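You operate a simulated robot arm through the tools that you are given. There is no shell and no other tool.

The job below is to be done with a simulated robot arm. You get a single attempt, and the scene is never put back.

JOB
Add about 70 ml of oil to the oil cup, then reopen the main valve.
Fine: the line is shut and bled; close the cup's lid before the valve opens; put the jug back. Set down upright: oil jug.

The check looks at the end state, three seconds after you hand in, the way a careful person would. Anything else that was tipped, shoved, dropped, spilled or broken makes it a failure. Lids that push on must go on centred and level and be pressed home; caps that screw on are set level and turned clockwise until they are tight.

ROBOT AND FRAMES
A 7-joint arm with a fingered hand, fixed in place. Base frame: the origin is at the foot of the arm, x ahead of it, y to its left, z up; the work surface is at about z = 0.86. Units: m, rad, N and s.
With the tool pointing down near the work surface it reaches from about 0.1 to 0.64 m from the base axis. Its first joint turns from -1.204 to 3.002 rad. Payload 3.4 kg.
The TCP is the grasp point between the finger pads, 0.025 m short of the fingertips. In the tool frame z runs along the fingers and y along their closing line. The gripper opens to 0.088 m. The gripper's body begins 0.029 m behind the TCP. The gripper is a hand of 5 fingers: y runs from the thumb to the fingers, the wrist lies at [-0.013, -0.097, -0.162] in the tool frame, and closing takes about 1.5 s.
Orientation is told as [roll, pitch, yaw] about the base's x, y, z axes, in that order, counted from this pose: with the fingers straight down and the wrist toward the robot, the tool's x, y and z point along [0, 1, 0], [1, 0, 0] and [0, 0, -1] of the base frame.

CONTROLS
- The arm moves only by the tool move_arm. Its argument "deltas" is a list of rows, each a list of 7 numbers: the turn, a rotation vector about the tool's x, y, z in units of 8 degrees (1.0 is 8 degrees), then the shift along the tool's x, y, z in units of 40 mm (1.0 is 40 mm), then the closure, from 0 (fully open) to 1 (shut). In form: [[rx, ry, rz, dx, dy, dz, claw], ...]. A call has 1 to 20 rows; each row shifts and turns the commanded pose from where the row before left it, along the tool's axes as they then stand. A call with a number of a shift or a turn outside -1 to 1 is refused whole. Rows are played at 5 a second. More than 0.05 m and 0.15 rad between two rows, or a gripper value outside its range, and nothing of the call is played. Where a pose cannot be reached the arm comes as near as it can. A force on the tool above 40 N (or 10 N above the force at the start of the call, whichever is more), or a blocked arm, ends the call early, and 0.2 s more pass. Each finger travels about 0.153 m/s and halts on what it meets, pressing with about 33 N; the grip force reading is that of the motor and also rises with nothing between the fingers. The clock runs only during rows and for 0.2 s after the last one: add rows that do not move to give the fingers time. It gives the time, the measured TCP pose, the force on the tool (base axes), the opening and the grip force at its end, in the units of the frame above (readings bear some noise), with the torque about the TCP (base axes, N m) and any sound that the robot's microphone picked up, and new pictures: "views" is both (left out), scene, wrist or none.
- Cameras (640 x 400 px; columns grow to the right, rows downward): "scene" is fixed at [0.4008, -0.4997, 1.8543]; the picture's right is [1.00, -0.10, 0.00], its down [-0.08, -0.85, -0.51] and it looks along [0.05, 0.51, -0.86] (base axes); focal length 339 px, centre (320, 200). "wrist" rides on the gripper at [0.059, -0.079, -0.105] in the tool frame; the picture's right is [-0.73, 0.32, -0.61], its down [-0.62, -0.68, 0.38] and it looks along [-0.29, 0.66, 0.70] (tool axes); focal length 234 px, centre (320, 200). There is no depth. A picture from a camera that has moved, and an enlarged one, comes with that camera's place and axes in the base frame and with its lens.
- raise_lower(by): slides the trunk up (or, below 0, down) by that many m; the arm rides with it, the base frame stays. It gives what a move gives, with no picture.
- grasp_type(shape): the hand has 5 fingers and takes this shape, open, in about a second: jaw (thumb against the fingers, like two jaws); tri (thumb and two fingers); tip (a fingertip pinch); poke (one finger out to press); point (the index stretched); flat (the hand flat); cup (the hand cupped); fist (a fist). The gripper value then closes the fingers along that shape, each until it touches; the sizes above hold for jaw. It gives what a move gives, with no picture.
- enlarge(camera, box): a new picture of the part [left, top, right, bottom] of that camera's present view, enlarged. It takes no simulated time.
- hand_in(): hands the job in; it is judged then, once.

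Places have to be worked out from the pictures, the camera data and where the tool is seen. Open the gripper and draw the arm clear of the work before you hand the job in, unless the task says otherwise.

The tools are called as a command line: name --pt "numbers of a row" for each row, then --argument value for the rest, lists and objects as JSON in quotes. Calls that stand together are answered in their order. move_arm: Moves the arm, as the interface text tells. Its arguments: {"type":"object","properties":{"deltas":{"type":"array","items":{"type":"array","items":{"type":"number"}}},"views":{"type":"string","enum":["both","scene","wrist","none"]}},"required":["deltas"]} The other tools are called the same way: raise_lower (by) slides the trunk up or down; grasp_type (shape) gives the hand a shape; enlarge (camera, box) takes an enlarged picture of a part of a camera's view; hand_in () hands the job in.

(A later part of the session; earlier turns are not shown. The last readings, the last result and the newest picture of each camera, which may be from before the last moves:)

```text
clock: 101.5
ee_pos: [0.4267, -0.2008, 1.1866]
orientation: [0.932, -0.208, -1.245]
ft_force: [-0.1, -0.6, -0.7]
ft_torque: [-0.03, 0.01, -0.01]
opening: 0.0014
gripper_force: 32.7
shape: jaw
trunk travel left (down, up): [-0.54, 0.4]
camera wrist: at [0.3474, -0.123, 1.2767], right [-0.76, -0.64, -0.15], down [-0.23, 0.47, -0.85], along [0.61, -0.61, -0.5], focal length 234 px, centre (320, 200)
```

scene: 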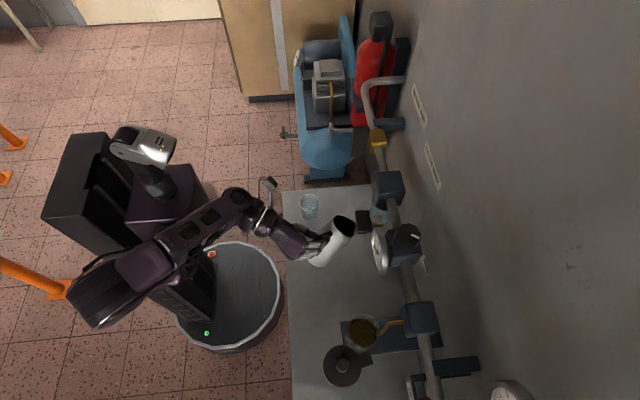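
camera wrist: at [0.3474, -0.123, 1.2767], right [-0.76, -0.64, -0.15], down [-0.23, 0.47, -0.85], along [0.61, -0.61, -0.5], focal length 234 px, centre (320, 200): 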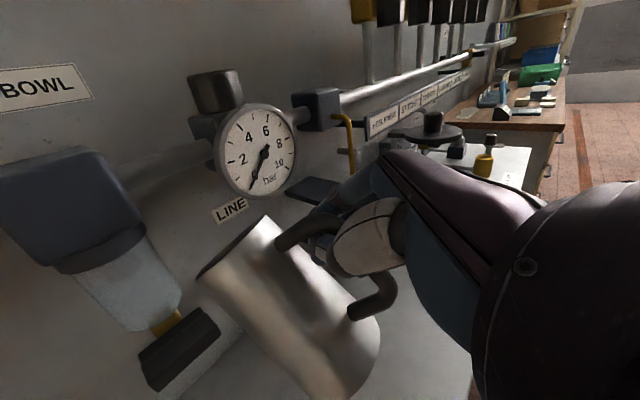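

The drain lever under the filter bowl is about 2 cm from the jug's path, so I'll shift 1 cm away from it first, then lower another 12 cm and check.

move_arm --pt "0 0 0 -0.21 0.15 -0.24 1" --pt "0 0 0 0 0 0 1" --views "none"

raise_lower --by -0.12

move_arm --pt "0 0 0 0 0 0 1" --views "both"

enlarge --camera "scene" --box '[270, 190, 400, 300]'

enlarge --camera "wrist" --box '[310, 0, 430, 110]'

```text
clock: 102.1
ee_pos: [0.4168, -0.2119, 1.1859]
orientation: [0.933, -0.207, -1.244]
ft_force: [-0.2, 1.3, -2.2]
ft_torque: [-0.04, 0.03, -0.04]
opening: 0.0016
gripper_force: 32.8
shape: jaw
trunk travel left (down, up): [-0.54, 0.4]
```

```text
clock: 103.6
ee_pos: [0.4156, -0.213, 1.0662]
orientation: [0.932, -0.207, -1.244]
ft_force: [1.2, 0.3, -1.8]
ft_torque: [-0.04, 0.03, -0.04]
opening: 0.0013
gripper_force: 32.9
shape: jaw
trunk travel left (down, up): [-0.42, 0.52]
```

```text
clock: 104.0
ee_pos: [0.4157, -0.2123, 1.0658]
orientation: [0.932, -0.207, -1.243]
ft_force: [-0.2, 0.3, -2.6]
ft_torque: [-0.03, 0.02, 0.0]
opening: 0.0015
gripper_force: 33.6
shape: jaw
trunk travel left (down, up): [-0.42, 0.52]
camera wrist: at [0.337, -0.1342, 1.1572], right [-0.76, -0.64, -0.15], down [-0.23, 0.47, -0.85], along [0.61, -0.61, -0.5], focal length 234 px, centre (320, 200)
```

scene: 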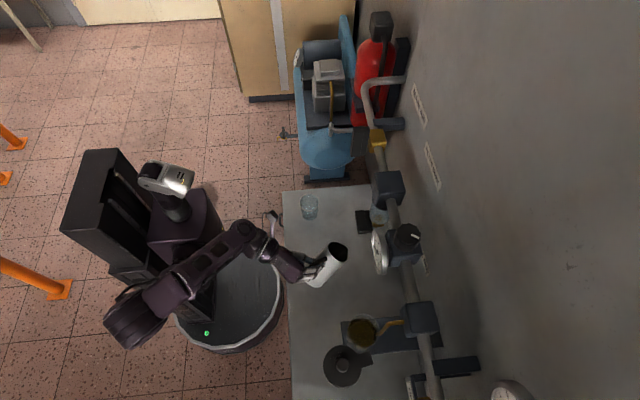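
wrist: 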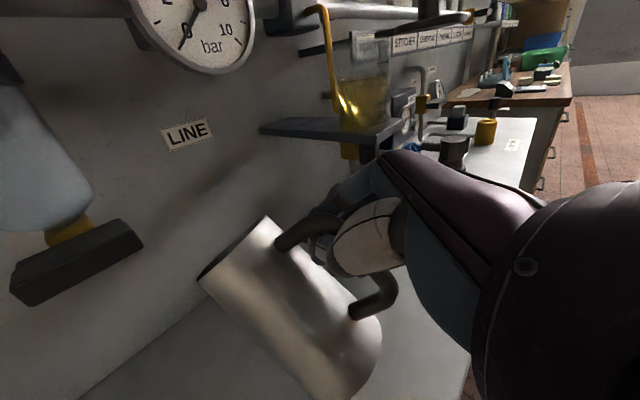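

```text
3.64 times, centred on (335, 245) of scene
camera zoom: at [0.4008, -0.4997, 1.8543], right [1.0, -0.1, 0.0], down [-0.08, -0.85, -0.51], along [0.05, 0.51, -0.86], focal length 1231 px, centre (266, 36)
```

zoom: 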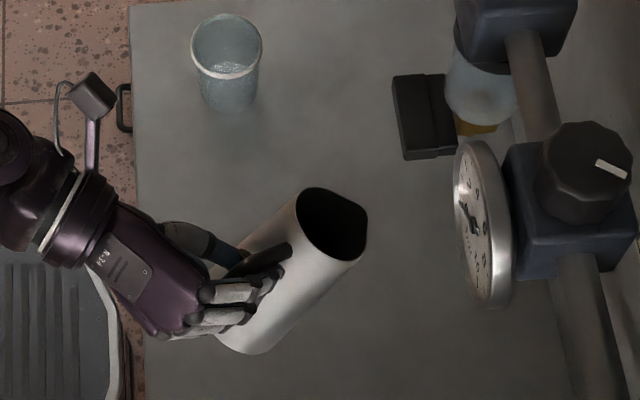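

```text
3.64 times, centred on (370, 55) of wrist
camera zoom: at [0.337, -0.1342, 1.1572], right [-0.76, -0.64, -0.15], down [-0.23, 0.47, -0.85], along [0.61, -0.61, -0.5], focal length 852 px, centre (138, 727)
```

zoom: 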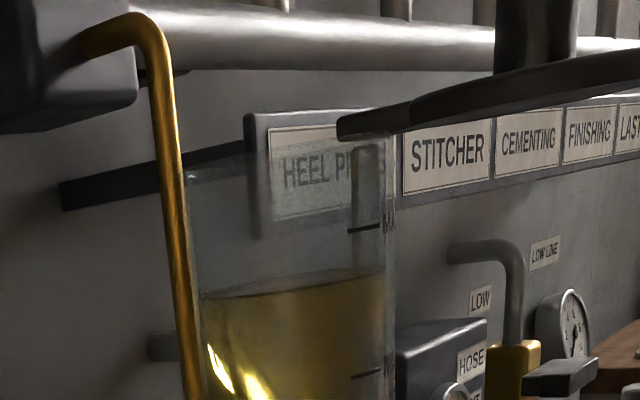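

This gives an excellent side view: the oil now sits between MIN and MAX, about 10 mm below MAX. I'll zoom in tighter to quantify.

enlarge --camera "wrist" --box '[335, 40, 395, 115]'

```text
5.33 times, centred on (365, 78) of wrist
camera zoom: at [0.337, -0.1342, 1.1572], right [-0.76, -0.64, -0.15], down [-0.23, 0.47, -0.85], along [0.61, -0.61, -0.5], focal length 1249 px, centre (80, 853)
```

zoom: 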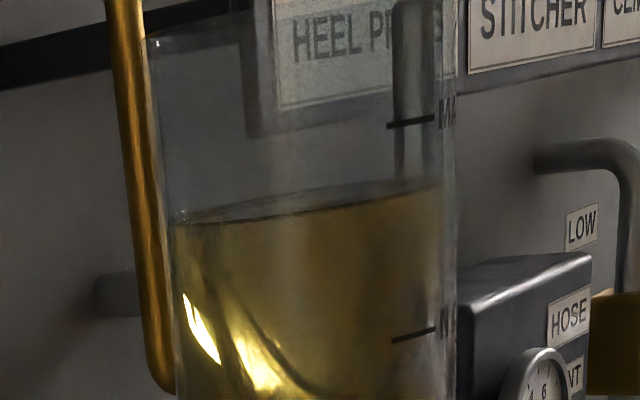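

Level is now ≈27–30 mm above where it started (about 66–77 ml by several measures), centred on 70, so no more pouring. Next I set the jug down: lower by trunk toward first contact of its front base edge, watching the force.

raise_lower --by -0.045

move_arm --pt "0 0 0 0 0 0 1" --views "both"

enlarge --camera "scene" --box '[280, 200, 380, 290]'

enlarge --camera "wrist" --box '[160, 180, 420, 400]'

```text
clock: 104.9
ee_pos: [0.4158, -0.2115, 1.0203]
orientation: [0.933, -0.207, -1.244]
ft_force: [-1.0, 0.3, -2.2]
ft_torque: [-0.05, 0.05, -0.01]
opening: 0.0017
gripper_force: 32.9
shape: jaw
trunk travel left (down, up): [-0.375, 0.565]
```

```text
clock: 105.3
ee_pos: [0.4162, -0.2132, 1.0204]
orientation: [0.931, -0.207, -1.245]
ft_force: [-0.2, -1.3, -1.9]
ft_torque: [-0.02, 0.05, 0.01]
opening: 0.0015
gripper_force: 32.7
shape: jaw
trunk travel left (down, up): [-0.375, 0.565]
camera wrist: at [0.337, -0.1342, 1.1122], right [-0.76, -0.64, -0.15], down [-0.23, 0.47, -0.85], along [0.61, -0.61, -0.5], focal length 234 px, centre (320, 200)
```

scene: 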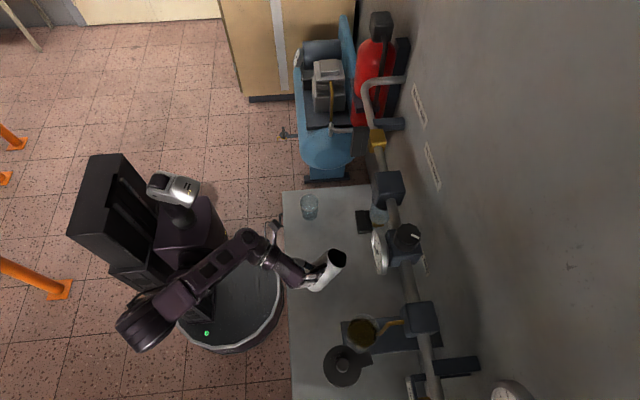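
wrist: 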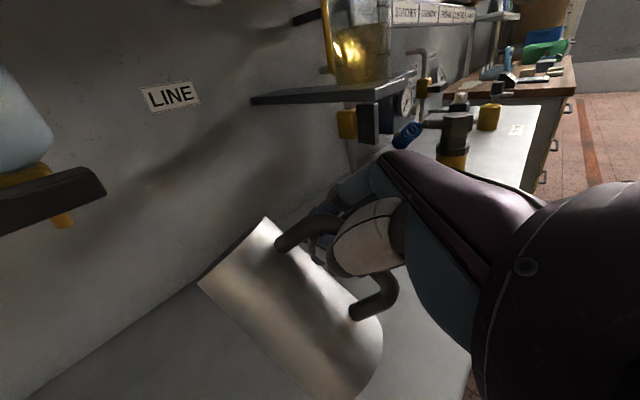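

```text
4.44 times, centred on (330, 245) of scene
camera zoom: at [0.4008, -0.4997, 1.8543], right [1.0, -0.1, 0.0], down [-0.08, -0.85, -0.51], along [0.05, 0.51, -0.86], focal length 1505 px, centre (276, 0)
```

zoom: 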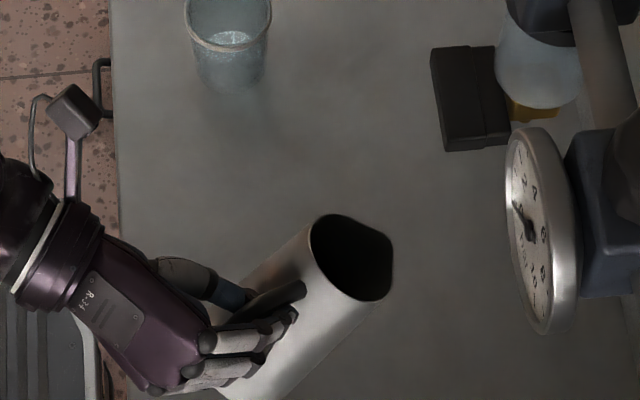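

```text
1.82 times, centred on (290, 290) of wrist
camera zoom: at [0.337, -0.1342, 1.1122], right [-0.76, -0.64, -0.15], down [-0.23, 0.47, -0.85], along [0.61, -0.61, -0.5], focal length 426 px, centre (374, 36)
```

zoom: 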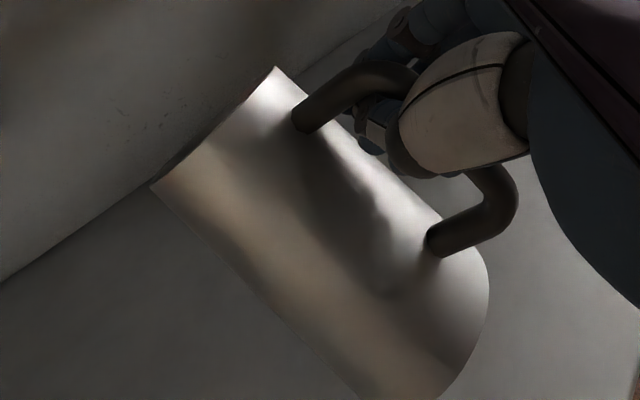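

No contact yet; triangulating, the jug leans about 31° straight forward and its front base edge is only millimetres above the bench. I'll shift 2 cm forward, then lower in small steps until the force shows contact.

move_arm --pt "0 0 0 0.128 0.078 0.2 1" --pt "0 0 0 0.128 0.078 0.2 1" --pt "0 0 0 0 0 0 1" --views "none"

raise_lower --by -0.008

move_arm --pt "0 0 0 0 0 0 1" --views "both"

enlarge --camera "scene" --box '[285, 215, 385, 315]'

```text
clock: 106.1
ee_pos: [0.435, -0.212, 1.0211]
orientation: [0.933, -0.208, -1.244]
ft_force: [0.5, -0.3, -1.9]
ft_torque: [-0.03, 0.04, -0.05]
opening: 0.0016
gripper_force: 33.2
shape: jaw
trunk travel left (down, up): [-0.375, 0.565]
```

```text
clock: 106.6
ee_pos: [0.4349, -0.2126, 1.0131]
orientation: [0.931, -0.208, -1.244]
ft_force: [0.6, 0.9, -1.5]
ft_torque: [-0.03, 0.02, 0.0]
opening: 0.0014
gripper_force: 33.1
shape: jaw
trunk travel left (down, up): [-0.367, 0.573]
```

```text
clock: 107.0
ee_pos: [0.4348, -0.2119, 1.0133]
orientation: [0.931, -0.207, -1.244]
ft_force: [0.4, -0.1, -1.6]
ft_torque: [-0.04, 0.08, 0.05]
opening: 0.0014
gripper_force: 33.0
shape: jaw
trunk travel left (down, up): [-0.367, 0.573]
camera wrist: at [0.3565, -0.134, 1.1037], right [-0.76, -0.64, -0.15], down [-0.23, 0.47, -0.85], along [0.61, -0.61, -0.5], focal length 234 px, centre (320, 200)
```

scene: 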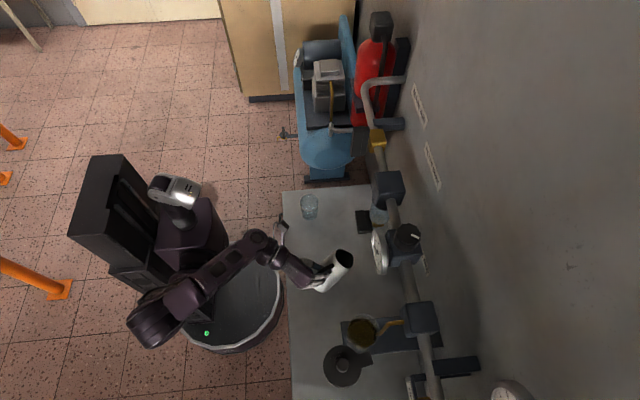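
wrist: 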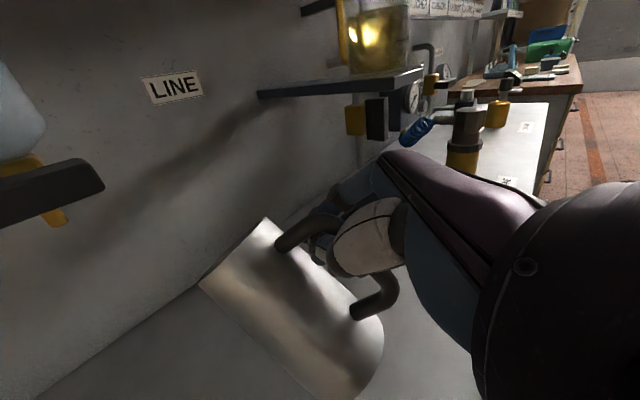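

```text
4.00 times, centred on (335, 265) of scene
camera zoom: at [0.4008, -0.4997, 1.8543], right [1.0, -0.1, 0.0], down [-0.08, -0.85, -0.51], along [0.05, 0.51, -0.86], focal length 1355 px, centre (260, -60)
```

zoom: 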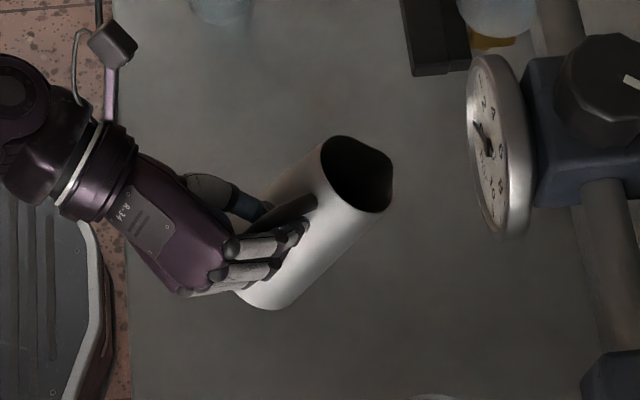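

Still free. I'll continue lowering in small steps.

raise_lower --by -0.008

raise_lower --by -0.006

move_arm --pt "0 0 0 0 0 0 1" --views "none"

```text
clock: 107.6
ee_pos: [0.4351, -0.2122, 1.0044]
orientation: [0.932, -0.208, -1.243]
ft_force: [-0.4, 0.3, -1.4]
ft_torque: [-0.05, 0.05, 0.01]
opening: 0.0018
gripper_force: 33.4
shape: jaw
trunk travel left (down, up): [-0.359, 0.581]
```

```text
clock: 108.2
ee_pos: [0.4345, -0.2116, 0.9984]
orientation: [0.932, -0.208, -1.246]
ft_force: [-0.4, -0.6, -2.2]
ft_torque: [-0.04, 0.02, 0.0]
opening: 0.0015
gripper_force: 33.3
shape: jaw
trunk travel left (down, up): [-0.353, 0.587]
```

```text
clock: 108.6
ee_pos: [0.4356, -0.2117, 0.9987]
orientation: [0.932, -0.207, -1.245]
ft_force: [-0.2, -0.2, -1.4]
ft_torque: [-0.06, 0.04, -0.01]
opening: 0.0018
gripper_force: 33.4
shape: jaw
trunk travel left (down, up): [-0.353, 0.587]
```

Still no contact at z = 0.999. I'll go on in small steps.

raise_lower --by -0.006

raise_lower --by -0.006

move_arm --pt "0 0 0 0 0 0 1" --views "both"

enlarge --camera "wrist" --box '[160, 180, 420, 400]'

enlarge --camera "scene" --box '[285, 215, 385, 315]'

```text
clock: 109.1
ee_pos: [0.4347, -0.2113, 0.9924]
orientation: [0.932, -0.207, -1.244]
ft_force: [0.2, 0.8, -2.0]
ft_torque: [-0.03, 0.03, 0.04]
opening: 0.0015
gripper_force: 33.3
shape: jaw
trunk travel left (down, up): [-0.347, 0.593]
```

```text
clock: 109.7
ee_pos: [0.4351, -0.2122, 0.9874]
orientation: [0.933, -0.208, -1.244]
ft_force: [0.1, 0.0, 0.0]
ft_torque: [-0.02, 0.0, 0.01]
opening: 0.0016
gripper_force: 33.0
shape: jaw
trunk travel left (down, up): [-0.341, 0.599]
```

```text
clock: 110.1
ee_pos: [0.4342, -0.2132, 0.9864]
orientation: [0.932, -0.208, -1.244]
ft_force: [0.4, -1.7, 0.2]
ft_torque: [-0.05, -0.01, 0.0]
opening: 0.0015
gripper_force: 33.3
shape: jaw
trunk travel left (down, up): [-0.341, 0.599]
camera wrist: at [0.3563, -0.134, 1.0778], right [-0.76, -0.64, -0.15], down [-0.23, 0.47, -0.85], along [0.61, -0.61, -0.5], focal length 234 px, centre (320, 200)
```

scene: 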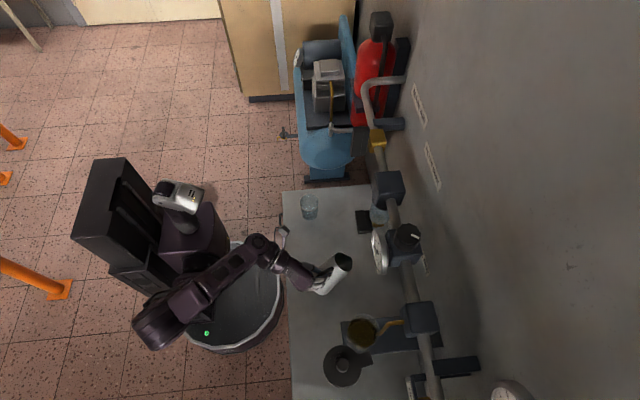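
wrist: 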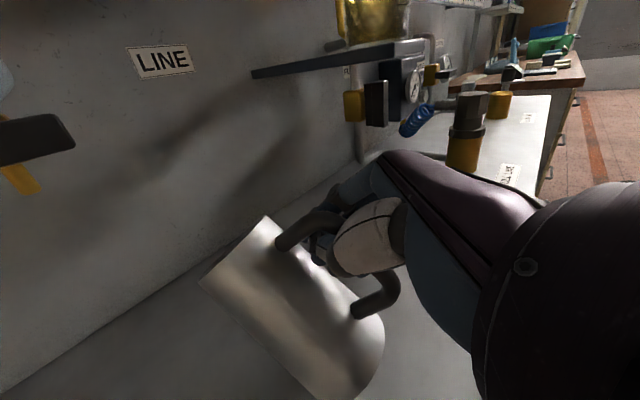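

```text
1.82 times, centred on (290, 290) of wrist
camera zoom: at [0.3563, -0.134, 1.0778], right [-0.76, -0.64, -0.15], down [-0.23, 0.47, -0.85], along [0.61, -0.61, -0.5], focal length 426 px, centre (374, 36)
```

zoom: 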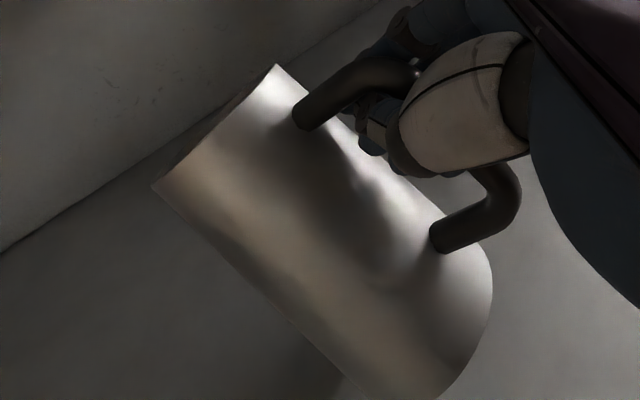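

```text
4.00 times, centred on (335, 265) of scene
camera zoom: at [0.4008, -0.4997, 1.8543], right [1.0, -0.1, 0.0], down [-0.08, -0.85, -0.51], along [0.05, 0.51, -0.86], focal length 1355 px, centre (260, -60)
```

zoom: 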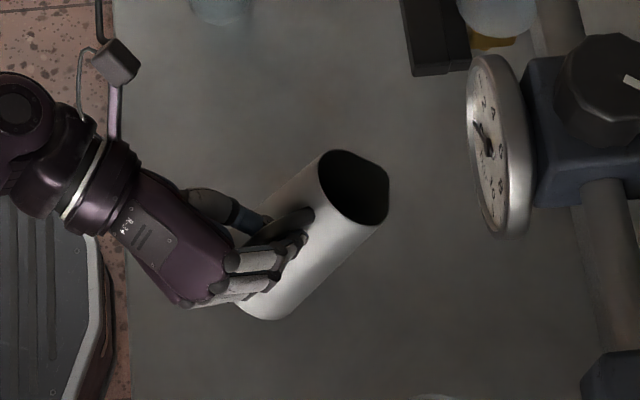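

Contact: the tool force dropped to about zero at z≈0.987, so the front base edge rests on the bench. I'll now swing the hand back and down in an arc about that edge, in two gentle parts, to stand the jug upright.

move_arm --pt "0 0 0 -0.209 0.007 -0.15 1" --pt "0 0 0 -0.209 0.007 -0.15 1" --pt "0 0 0 -0.245 -0.003 -0.126 1" --pt "0 0 0 -0.245 -0.003 -0.126 1" --pt "0 0 0 0 0 0 1" --views "both"

enlarge --camera "wrist" --box '[160, 180, 420, 400]'

enlarge --camera "scene" --box '[285, 215, 385, 315]'

```text
clock: 111.3
ee_pos: [0.3995, -0.2288, 0.9717]
orientation: [0.932, -0.207, -1.244]
ft_force: [-0.7, -0.4, -0.8]
ft_torque: [0.02, -0.04, 0.04]
opening: 0.0018
gripper_force: 33.5
shape: jaw
trunk travel left (down, up): [-0.341, 0.599]
camera wrist: at [0.3205, -0.1504, 1.0619], right [-0.76, -0.64, -0.15], down [-0.23, 0.47, -0.85], along [0.61, -0.61, -0.5], focal length 234 px, centre (320, 200)
```

scene: 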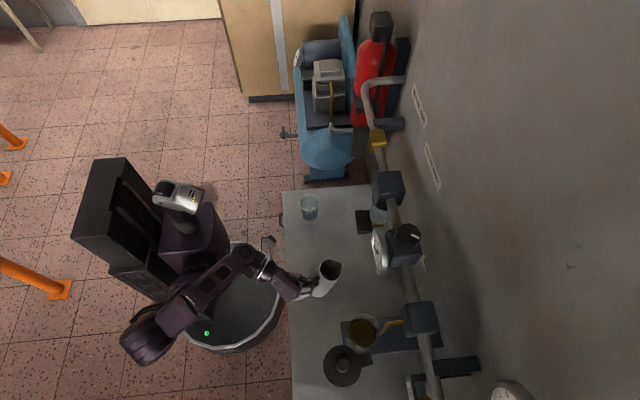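
wrist: 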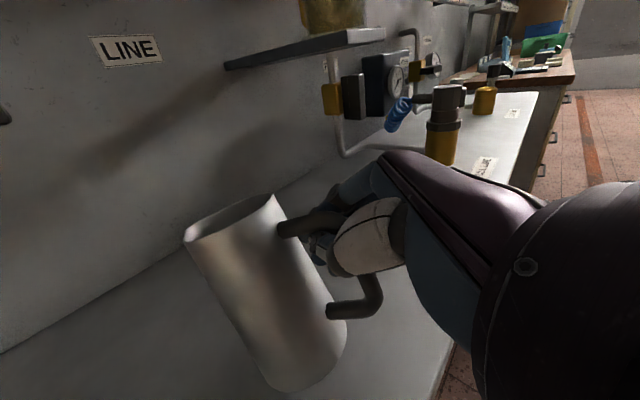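

```text
1.82 times, centred on (290, 290) of wrist
camera zoom: at [0.3205, -0.1504, 1.0619], right [-0.76, -0.64, -0.15], down [-0.23, 0.47, -0.85], along [0.61, -0.61, -0.5], focal length 426 px, centre (374, 36)
```

zoom: 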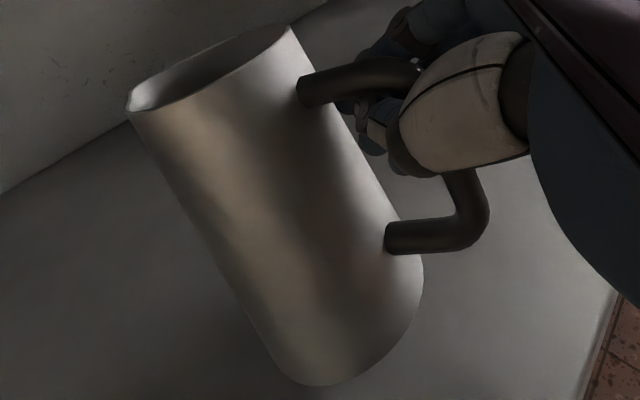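

```text
4.00 times, centred on (335, 265) of scene
camera zoom: at [0.4008, -0.4997, 1.8543], right [1.0, -0.1, 0.0], down [-0.08, -0.85, -0.51], along [0.05, 0.51, -0.86], focal length 1355 px, centre (260, -60)
```

zoom: 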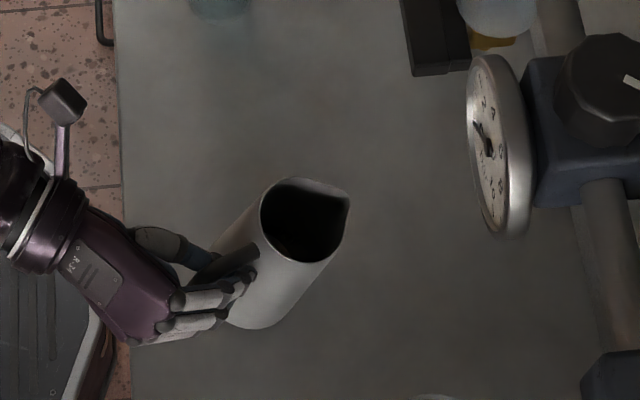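

It works: the jug is pivoting upright about its front edge. I'll continue the second half of the arc.

move_arm --pt "0 0 0 -0.247 -0.01 -0.084 1" --pt "0 0 0 -0.247 -0.01 -0.084 1" --pt "0 0 0 -0.255 -0.02 -0.048 1" --pt "0 0 0 0 0 0 1" --views "both"

enlarge --camera "wrist" --box '[160, 180, 420, 400]'

enlarge --camera "scene" --box '[275, 225, 375, 315]'

```text
clock: 112.3
ee_pos: [0.3883, -0.2392, 0.9686]
orientation: [0.929, -0.209, -1.244]
ft_force: [-0.2, 0.8, -1.2]
ft_torque: [-0.02, -0.01, -0.02]
opening: 0.0017
gripper_force: 33.5
shape: jaw
out of reach, approached as far as the arm can: row 2, 3
trunk travel left (down, up): [-0.341, 0.599]
camera wrist: at [0.311, -0.1611, 1.0595], right [-0.76, -0.64, -0.15], down [-0.23, 0.47, -0.85], along [0.61, -0.61, -0.5], focal length 234 px, centre (320, 200)
```

scene: 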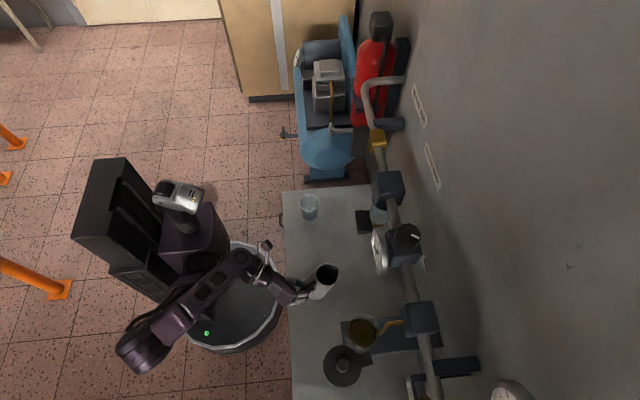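
wrist: 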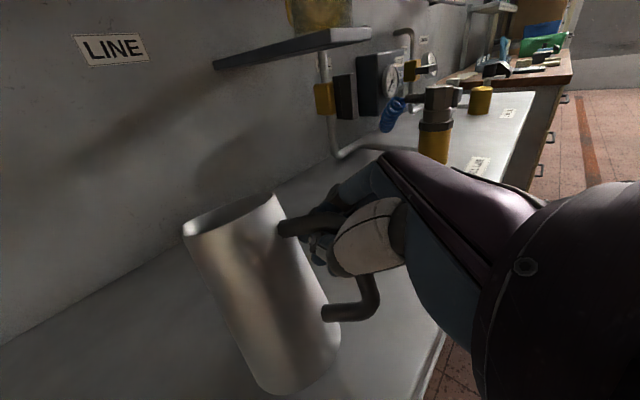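

```text
1.82 times, centred on (290, 290) of wrist
camera zoom: at [0.311, -0.1611, 1.0595], right [-0.76, -0.64, -0.15], down [-0.23, 0.47, -0.85], along [0.61, -0.61, -0.5], focal length 426 px, centre (374, 36)
```

zoom: 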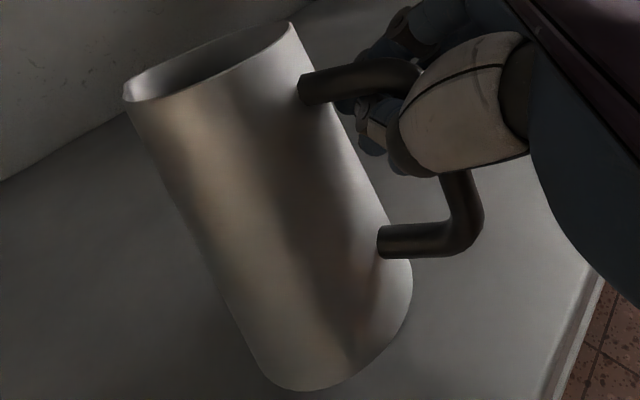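

```text
4.44 times, centred on (325, 270) of scene
camera zoom: at [0.4008, -0.4997, 1.8543], right [1.0, -0.1, 0.0], down [-0.08, -0.85, -0.51], along [0.05, 0.51, -0.86], focal length 1505 px, centre (298, -111)
```

zoom: 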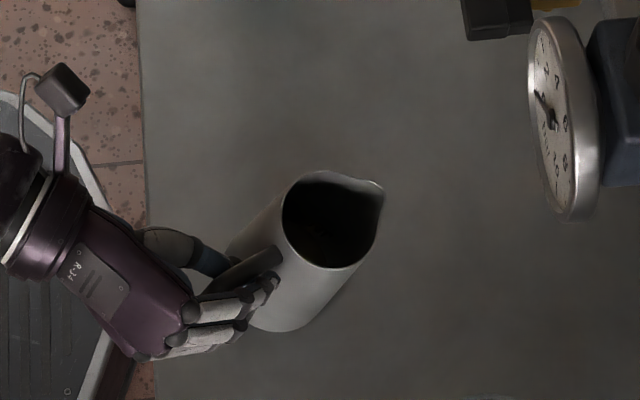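

The arm reached its limit with about 10–15° of lean left. The remaining motion is mostly downward, so I'll lower the trunk a little in small steps and watch the force.

raise_lower --by -0.005

move_arm --pt "0 0 0 0 0 0 1" --views "wrist"

enlarge --camera "scene" --box '[275, 225, 375, 315]'

```text
clock: 112.8
ee_pos: [0.3892, -0.2387, 0.963]
orientation: [0.932, -0.208, -1.246]
ft_force: [-0.6, 0.3, -0.1]
ft_torque: [-0.02, 0.01, 0.02]
opening: 0.0014
gripper_force: 32.9
shape: jaw
trunk travel left (down, up): [-0.336, 0.604]
```

```text
clock: 113.2
ee_pos: [0.3887, -0.24, 0.964]
orientation: [0.93, -0.208, -1.244]
ft_force: [-0.2, 0.1, -0.9]
ft_torque: [-0.03, -0.02, -0.01]
opening: 0.0014
gripper_force: 33.4
shape: jaw
trunk travel left (down, up): [-0.336, 0.604]
camera wrist: at [0.3108, -0.1611, 1.0546], right [-0.76, -0.64, -0.15], down [-0.23, 0.47, -0.85], along [0.61, -0.61, -0.5], focal length 234 px, centre (320, 200)
```

wrist: 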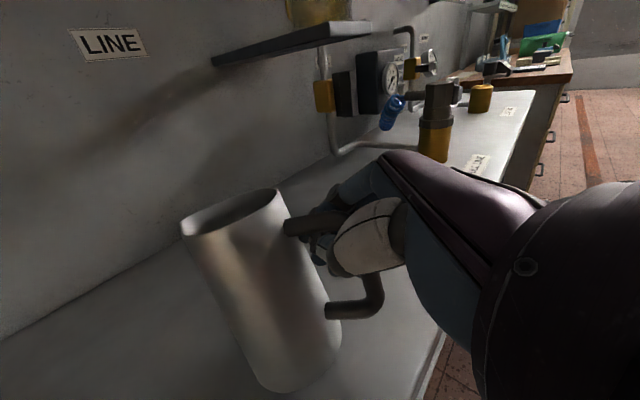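

```text
4.44 times, centred on (325, 270) of scene
camera zoom: at [0.4008, -0.4997, 1.8543], right [1.0, -0.1, 0.0], down [-0.08, -0.85, -0.51], along [0.05, 0.51, -0.86], focal length 1505 px, centre (298, -111)
```

zoom: 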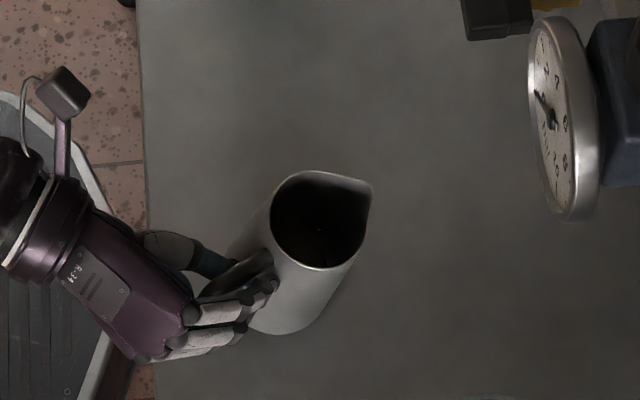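

The jug keeps straightening with little force. Another 5 mm down.

raise_lower --by -0.005

move_arm --pt "0 0 0 0 0 0 1" --views "wrist"

enlarge --camera "scene" --box '[275, 225, 375, 315]'

enlarge --camera "wrist" --box '[160, 180, 420, 400]'

```text
clock: 113.7
ee_pos: [0.3883, -0.2395, 0.9588]
orientation: [0.932, -0.208, -1.244]
ft_force: [-0.2, -0.2, -1.6]
ft_torque: [0.03, 0.0, -0.01]
opening: 0.0017
gripper_force: 32.9
shape: jaw
trunk travel left (down, up): [-0.331, 0.609]
```

```text
clock: 114.1
ee_pos: [0.3907, -0.2395, 0.9575]
orientation: [0.932, -0.208, -1.246]
ft_force: [-0.5, -0.6, 0.4]
ft_torque: [0.01, -0.03, 0.01]
opening: 0.0018
gripper_force: 32.7
shape: jaw
trunk travel left (down, up): [-0.331, 0.609]
camera wrist: at [0.3108, -0.1611, 1.0496], right [-0.76, -0.64, -0.15], down [-0.23, 0.47, -0.85], along [0.61, -0.61, -0.5], focal length 234 px, centre (320, 200)
```

wrist: 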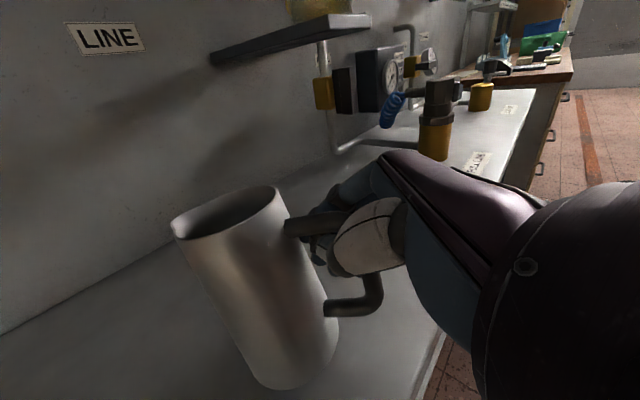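

```text
4.44 times, centred on (325, 270) of scene
camera zoom: at [0.4008, -0.4997, 1.8543], right [1.0, -0.1, 0.0], down [-0.08, -0.85, -0.51], along [0.05, 0.51, -0.86], focal length 1505 px, centre (298, -111)
```

zoom: 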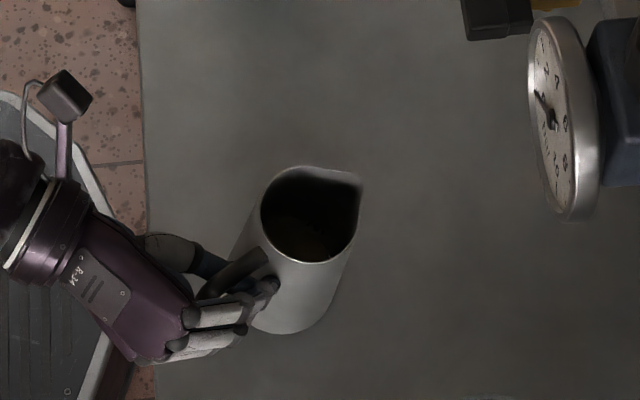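

```text
1.82 times, centred on (290, 290) of wrist
camera zoom: at [0.3108, -0.1611, 1.0496], right [-0.76, -0.64, -0.15], down [-0.23, 0.47, -0.85], along [0.61, -0.61, -0.5], focal length 426 px, centre (374, 36)
```

zoom: 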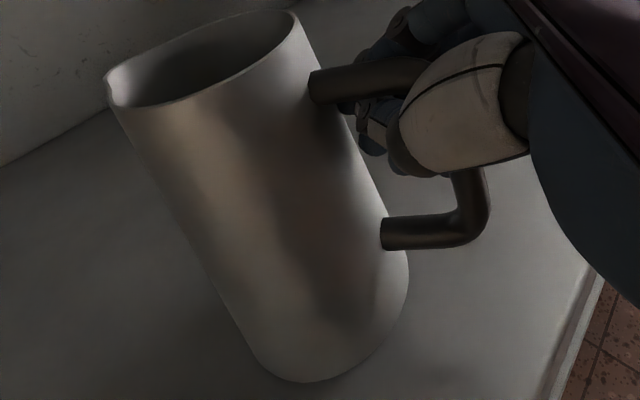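

About 9° of lean is left. I'll lower another 4 mm.

raise_lower --by -0.005

move_arm --pt "0 0 0 0 0 0 1" --views "wrist"

enlarge --camera "scene" --box '[275, 225, 375, 315]'

enlarge --camera "wrist" --box '[160, 180, 420, 400]'

```text
clock: 114.7
ee_pos: [0.3899, -0.2397, 0.9544]
orientation: [0.932, -0.21, -1.243]
ft_force: [-0.3, -0.5, -1.4]
ft_torque: [0.0, -0.02, 0.0]
opening: 0.0017
gripper_force: 32.9
shape: jaw
trunk travel left (down, up): [-0.326, 0.614]
```

```text
clock: 115.1
ee_pos: [0.3906, -0.2389, 0.9533]
orientation: [0.934, -0.208, -1.244]
ft_force: [-0.8, -0.5, -1.2]
ft_torque: [0.01, 0.01, -0.02]
opening: 0.0014
gripper_force: 33.1
shape: jaw
trunk travel left (down, up): [-0.326, 0.614]
camera wrist: at [0.3108, -0.1611, 1.0445], right [-0.76, -0.64, -0.15], down [-0.23, 0.47, -0.85], along [0.61, -0.61, -0.5], focal length 234 px, centre (320, 200)
```

wrist: 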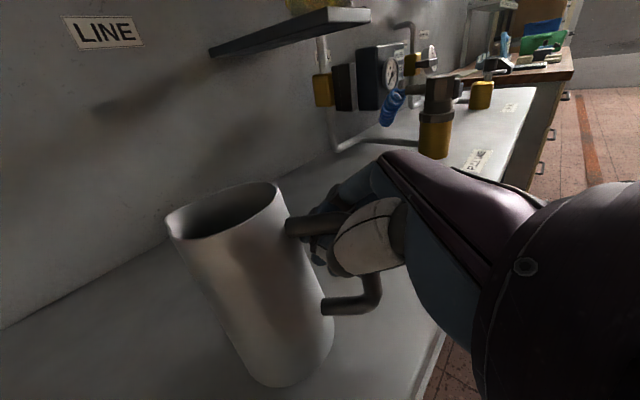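

```text
4.44 times, centred on (325, 270) of scene
camera zoom: at [0.4008, -0.4997, 1.8543], right [1.0, -0.1, 0.0], down [-0.08, -0.85, -0.51], along [0.05, 0.51, -0.86], focal length 1505 px, centre (298, -111)
```

zoom: 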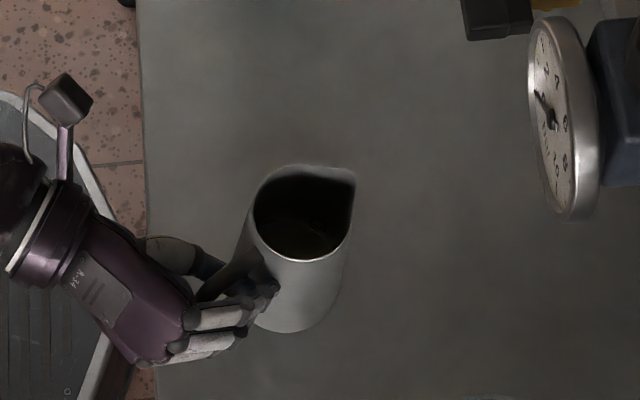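

```text
1.82 times, centred on (290, 290) of wrist
camera zoom: at [0.3108, -0.1611, 1.0445], right [-0.76, -0.64, -0.15], down [-0.23, 0.47, -0.85], along [0.61, -0.61, -0.5], focal length 426 px, centre (374, 36)
```

zoom: 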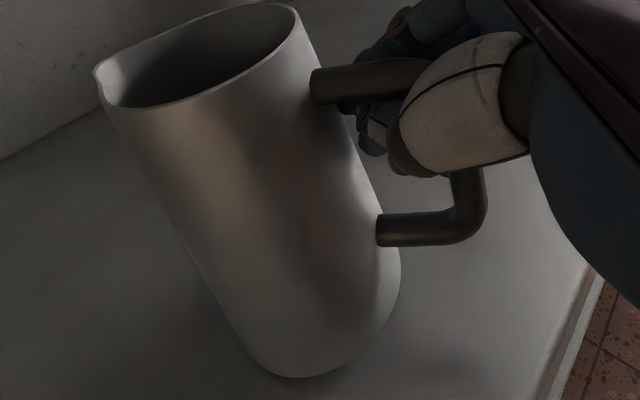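

Nearly upright (about 5–6° left). One more 4 mm step.

raise_lower --by -0.004

move_arm --pt "0 0 0 0 0 0 1" --views "wrist"

enlarge --camera "scene" --box '[275, 225, 375, 315]'

enlarge --camera "wrist" --box '[160, 180, 420, 400]'

```text
clock: 115.6
ee_pos: [0.3892, -0.2403, 0.9493]
orientation: [0.932, -0.208, -1.243]
ft_force: [-0.3, 0.0, -0.5]
ft_torque: [-0.06, -0.04, -0.03]
opening: 0.0014
gripper_force: 33.0
shape: jaw
trunk travel left (down, up): [-0.322, 0.618]
```

```text
clock: 116.0
ee_pos: [0.3891, -0.2396, 0.9507]
orientation: [0.932, -0.207, -1.244]
ft_force: [-0.5, -0.2, -0.3]
ft_torque: [0.0, 0.0, 0.05]
opening: 0.0014
gripper_force: 33.0
shape: jaw
trunk travel left (down, up): [-0.322, 0.618]
camera wrist: at [0.3108, -0.1611, 1.0405], right [-0.76, -0.64, -0.15], down [-0.23, 0.47, -0.85], along [0.61, -0.61, -0.5], focal length 234 px, centre (320, 200)
```

wrist: 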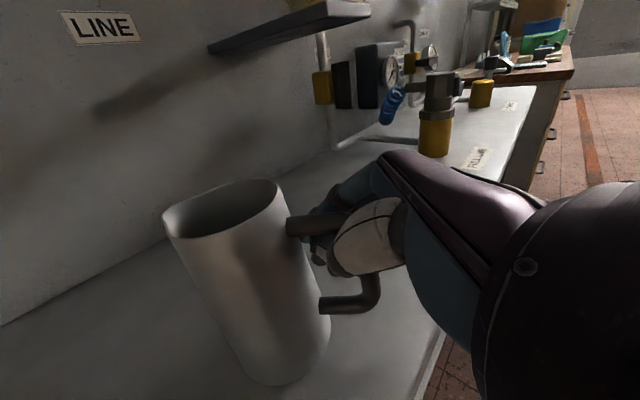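

```text
4.44 times, centred on (325, 270) of scene
camera zoom: at [0.4008, -0.4997, 1.8543], right [1.0, -0.1, 0.0], down [-0.08, -0.85, -0.51], along [0.05, 0.51, -0.86], focal length 1505 px, centre (298, -111)
```

zoom: 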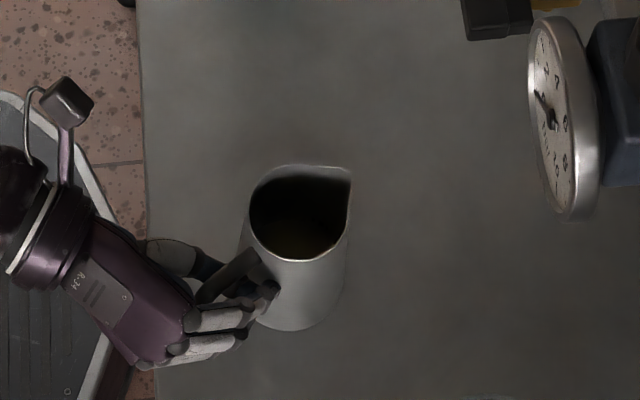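

```text
1.82 times, centred on (290, 290) of wrist
camera zoom: at [0.3108, -0.1611, 1.0405], right [-0.76, -0.64, -0.15], down [-0.23, 0.47, -0.85], along [0.61, -0.61, -0.5], focal length 426 px, centre (374, 36)
```

zoom: 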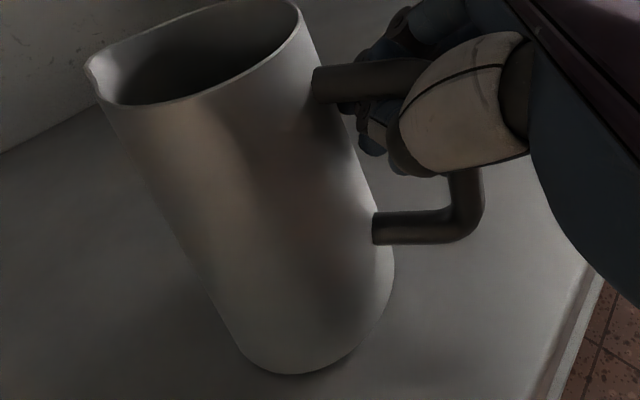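

Now within about 3° of upright and almost all weight is on the bench. I'll lower 2 mm more, then open the hand.

raise_lower --by -0.0025

move_arm --pt "0 0 0 0 0 0 0.95" --pt "0 0 0 0 0 0 0.9" --pt "0 0 0 0 0 0 0.8" --pt "0 0 0 0 0 0 0.6" --pt "0 0 0 0 0 0 0.4" --pt "0 0 0 0 0 0 0.2" --pt "0 0 0 0 0 0 0" --pt "0 0 0 0 0 0 0" --pt "0 0 0 0 0 0 0" --pt "0 0 0 0 0 0 0" --views "both"

enlarge --camera "scene" --box '[275, 225, 375, 315]'

enlarge --camera "wrist" --box '[160, 180, 420, 400]'

```text
clock: 116.5
ee_pos: [0.3893, -0.2393, 0.9471]
orientation: [0.933, -0.208, -1.246]
ft_force: [-0.2, -0.3, 0.2]
ft_torque: [0.0, -0.03, -0.03]
opening: 0.0017
gripper_force: 33.2
shape: jaw
trunk travel left (down, up): [-0.319, 0.62]
```

```text
clock: 118.7
ee_pos: [0.3887, -0.2395, 0.9469]
orientation: [0.933, -0.207, -1.244]
ft_force: [-0.2, -0.1, -0.3]
ft_torque: [0.03, -0.01, -0.01]
opening: 0.0879
gripper_force: 0.2
shape: jaw
trunk travel left (down, up): [-0.319, 0.62]
camera wrist: at [0.3108, -0.161, 1.0381], right [-0.76, -0.64, -0.15], down [-0.23, 0.47, -0.85], along [0.61, -0.61, -0.5], focal length 234 px, centre (320, 200)
```

scene: 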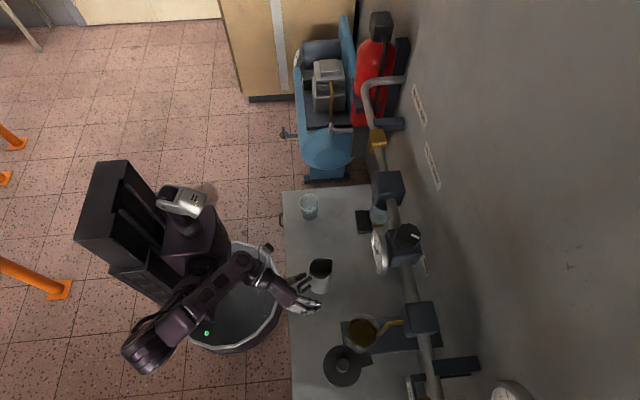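
wrist: 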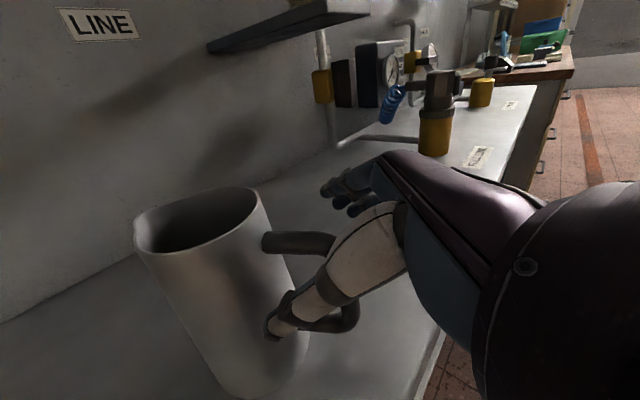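

```text
4.44 times, centred on (325, 270) of scene
camera zoom: at [0.4008, -0.4997, 1.8543], right [1.0, -0.1, 0.0], down [-0.08, -0.85, -0.51], along [0.05, 0.51, -0.86], focal length 1505 px, centre (298, -111)
```

zoom: 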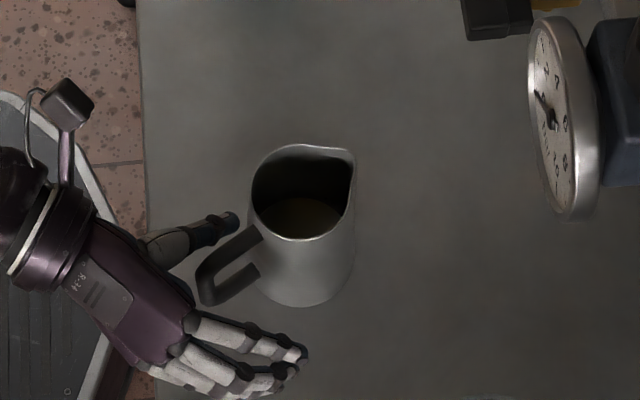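

```text
1.82 times, centred on (290, 290) of wrist
camera zoom: at [0.3108, -0.161, 1.0381], right [-0.76, -0.64, -0.15], down [-0.23, 0.47, -0.85], along [0.61, -0.61, -0.5], focal length 426 px, centre (374, 36)
```

zoom: 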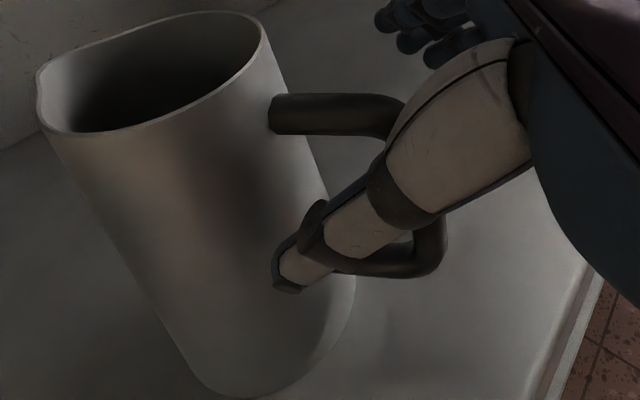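

The jug stands upright and free near (0.43, -0.19), its original place, with the hand open around the handle. I'll raise the hand straight up with the trunk to clear it.

raise_lower --by 0.06

move_arm --pt "0 0 0 0 0 0 0" --views "none"

enlarge --camera "scene" --box '[275, 225, 375, 315]'

```text
clock: 119.7
ee_pos: [0.3894, -0.24, 1.0064]
orientation: [0.934, -0.207, -1.244]
ft_force: [0.3, -0.5, -0.4]
ft_torque: [-0.01, 0.0, 0.01]
opening: 0.0878
gripper_force: 0.1
shape: jaw
trunk travel left (down, up): [-0.379, 0.56]
```

```text
clock: 120.1
ee_pos: [0.3898, -0.2386, 1.0064]
orientation: [0.931, -0.208, -1.244]
ft_force: [-0.2, 0.1, -0.2]
ft_torque: [-0.01, -0.02, 0.02]
opening: 0.0878
gripper_force: 0.1
shape: jaw
trunk travel left (down, up): [-0.379, 0.56]
```

```text
4.44 times, centred on (325, 270) of scene
camera zoom: at [0.4008, -0.4997, 1.8543], right [1.0, -0.1, 0.0], down [-0.08, -0.85, -0.51], along [0.05, 0.51, -0.86], focal length 1505 px, centre (298, -111)
```

zoom: 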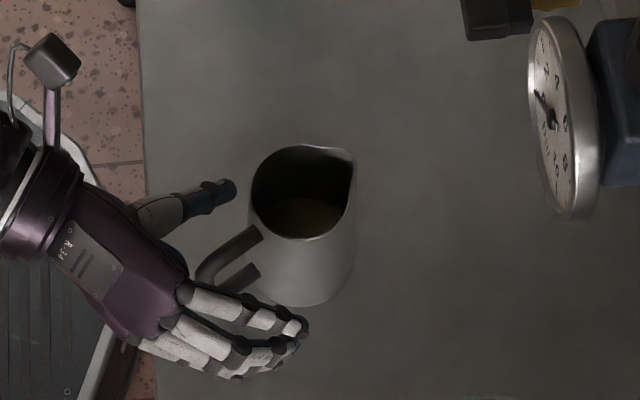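

The jug is undisturbed. Now for the lid: I'll raise the trunk back up and bring the hand over toward the lid's side at a safe height.

raise_lower --by 0.4

raise_lower --by 0.045

move_arm --pt "0 0 0 -0.343 0.743 0.055 0" --pt "0 0 0 -0.343 0.743 0.055 0" --pt "0 0 0 -0.343 0.743 0.055 0" --pt "0 0 0 -0.343 0.743 0.055 0" --pt "0 0 0 -0.343 0.743 0.055 0" --pt "0 0 0 0 0 0 0" --views "both"

```text
clock: 124.0
ee_pos: [0.3895, -0.2396, 1.4062]
orientation: [0.932, -0.208, -1.246]
ft_force: [0.0, -0.1, -0.5]
ft_torque: [-0.01, 0.0, 0.0]
opening: 0.0881
gripper_force: 0.0
shape: jaw
trunk travel left (down, up): [-0.78, 0.16]
```

```text
clock: 124.8
ee_pos: [0.3888, -0.2407, 1.4511]
orientation: [0.932, -0.208, -1.245]
ft_force: [-0.1, 0.2, -1.0]
ft_torque: [0.02, -0.01, -0.02]
opening: 0.088
gripper_force: 0.0
shape: jaw
trunk travel left (down, up): [-0.824, 0.115]
```

```text
clock: 126.2
ee_pos: [0.4094, -0.3996, 1.4219]
orientation: [0.93, -0.209, -1.246]
ft_force: [-0.4, 0.0, -0.4]
ft_torque: [0.01, -0.01, 0.02]
opening: 0.0879
gripper_force: 0.0
shape: jaw
trunk travel left (down, up): [-0.824, 0.115]
camera wrist: at [0.3319, -0.3208, 1.5131], right [-0.76, -0.64, -0.15], down [-0.23, 0.47, -0.85], along [0.61, -0.61, -0.5], focal length 234 px, centre (320, 200)
```

scene: 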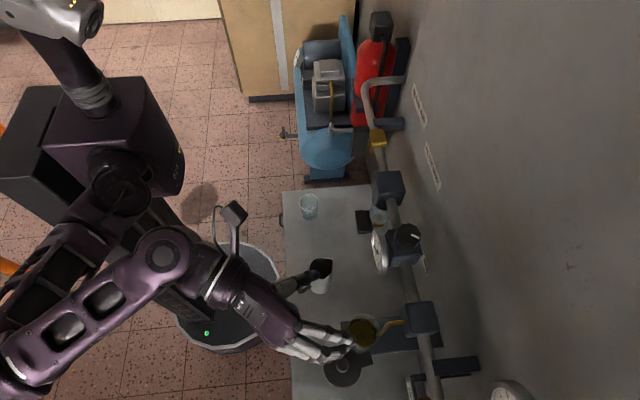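
wrist: 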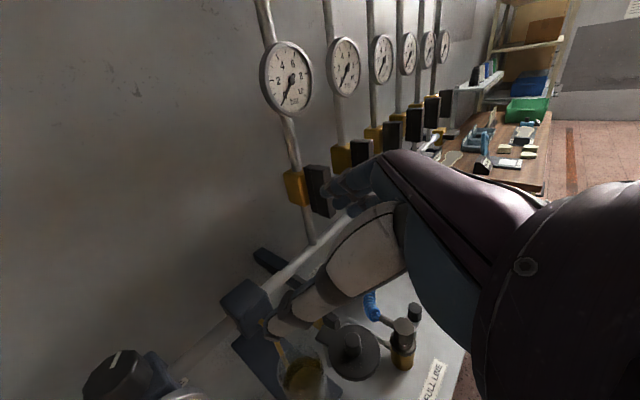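

I'll lower to about z = 1.31 first (reachable for a downward hand here), then rotate the hand to point straight down at yaw -90°.

move_arm --pt "0 0 0 -0.72 -0.19 0.535 0" --pt "0 0 0 -0.72 -0.19 0.535 0" --pt "0 0 0 -0.72 -0.19 0.535 0" --pt "0.0345 -0.855 0.355 0 0 0 0" --pt "0.0345 -0.855 0.355 0 0 0 0" --pt "0.0345 -0.855 0.355 0 0 0 0" --pt "0.0345 -0.855 0.355 0 0 0 0" --pt "0.0345 -0.855 0.355 0 0 0 0" --pt "0.0345 -0.855 0.355 0 0 0 0" --pt "0.0345 -0.855 0.355 0 0 0 0" --pt "0.0345 -0.855 0.355 0 0 0 0" --pt "0 0 0 0 0 0 0" --views "both"

```text
clock: 128.8
ee_pos: [0.4089, -0.3992, 1.3125]
orientation: [-0.002, -0.001, -1.572]
ft_force: [0.1, 0.4, 0.6]
ft_torque: [0.0, -0.02, 0.01]
opening: 0.0877
gripper_force: 0.0
shape: jaw
trunk travel left (down, up): [-0.824, 0.115]
camera wrist: at [0.4682, -0.32, 1.4167], right [-0.72, -0.32, 0.61], down [-0.63, 0.68, -0.38], along [-0.29, -0.66, -0.7], focal length 234 px, centre (320, 200)
```

scene: 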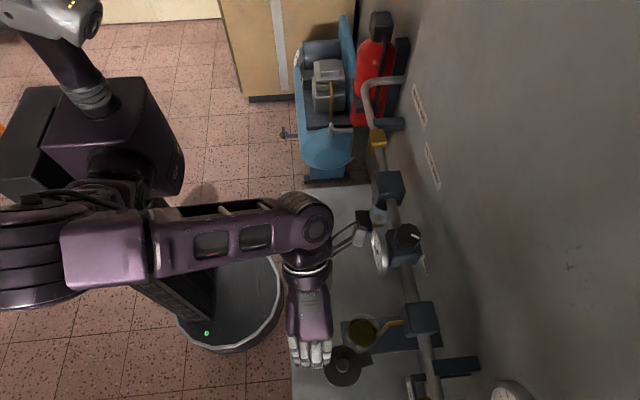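
wrist: 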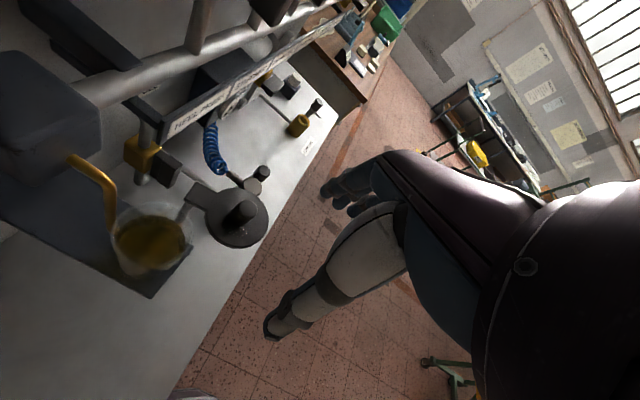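

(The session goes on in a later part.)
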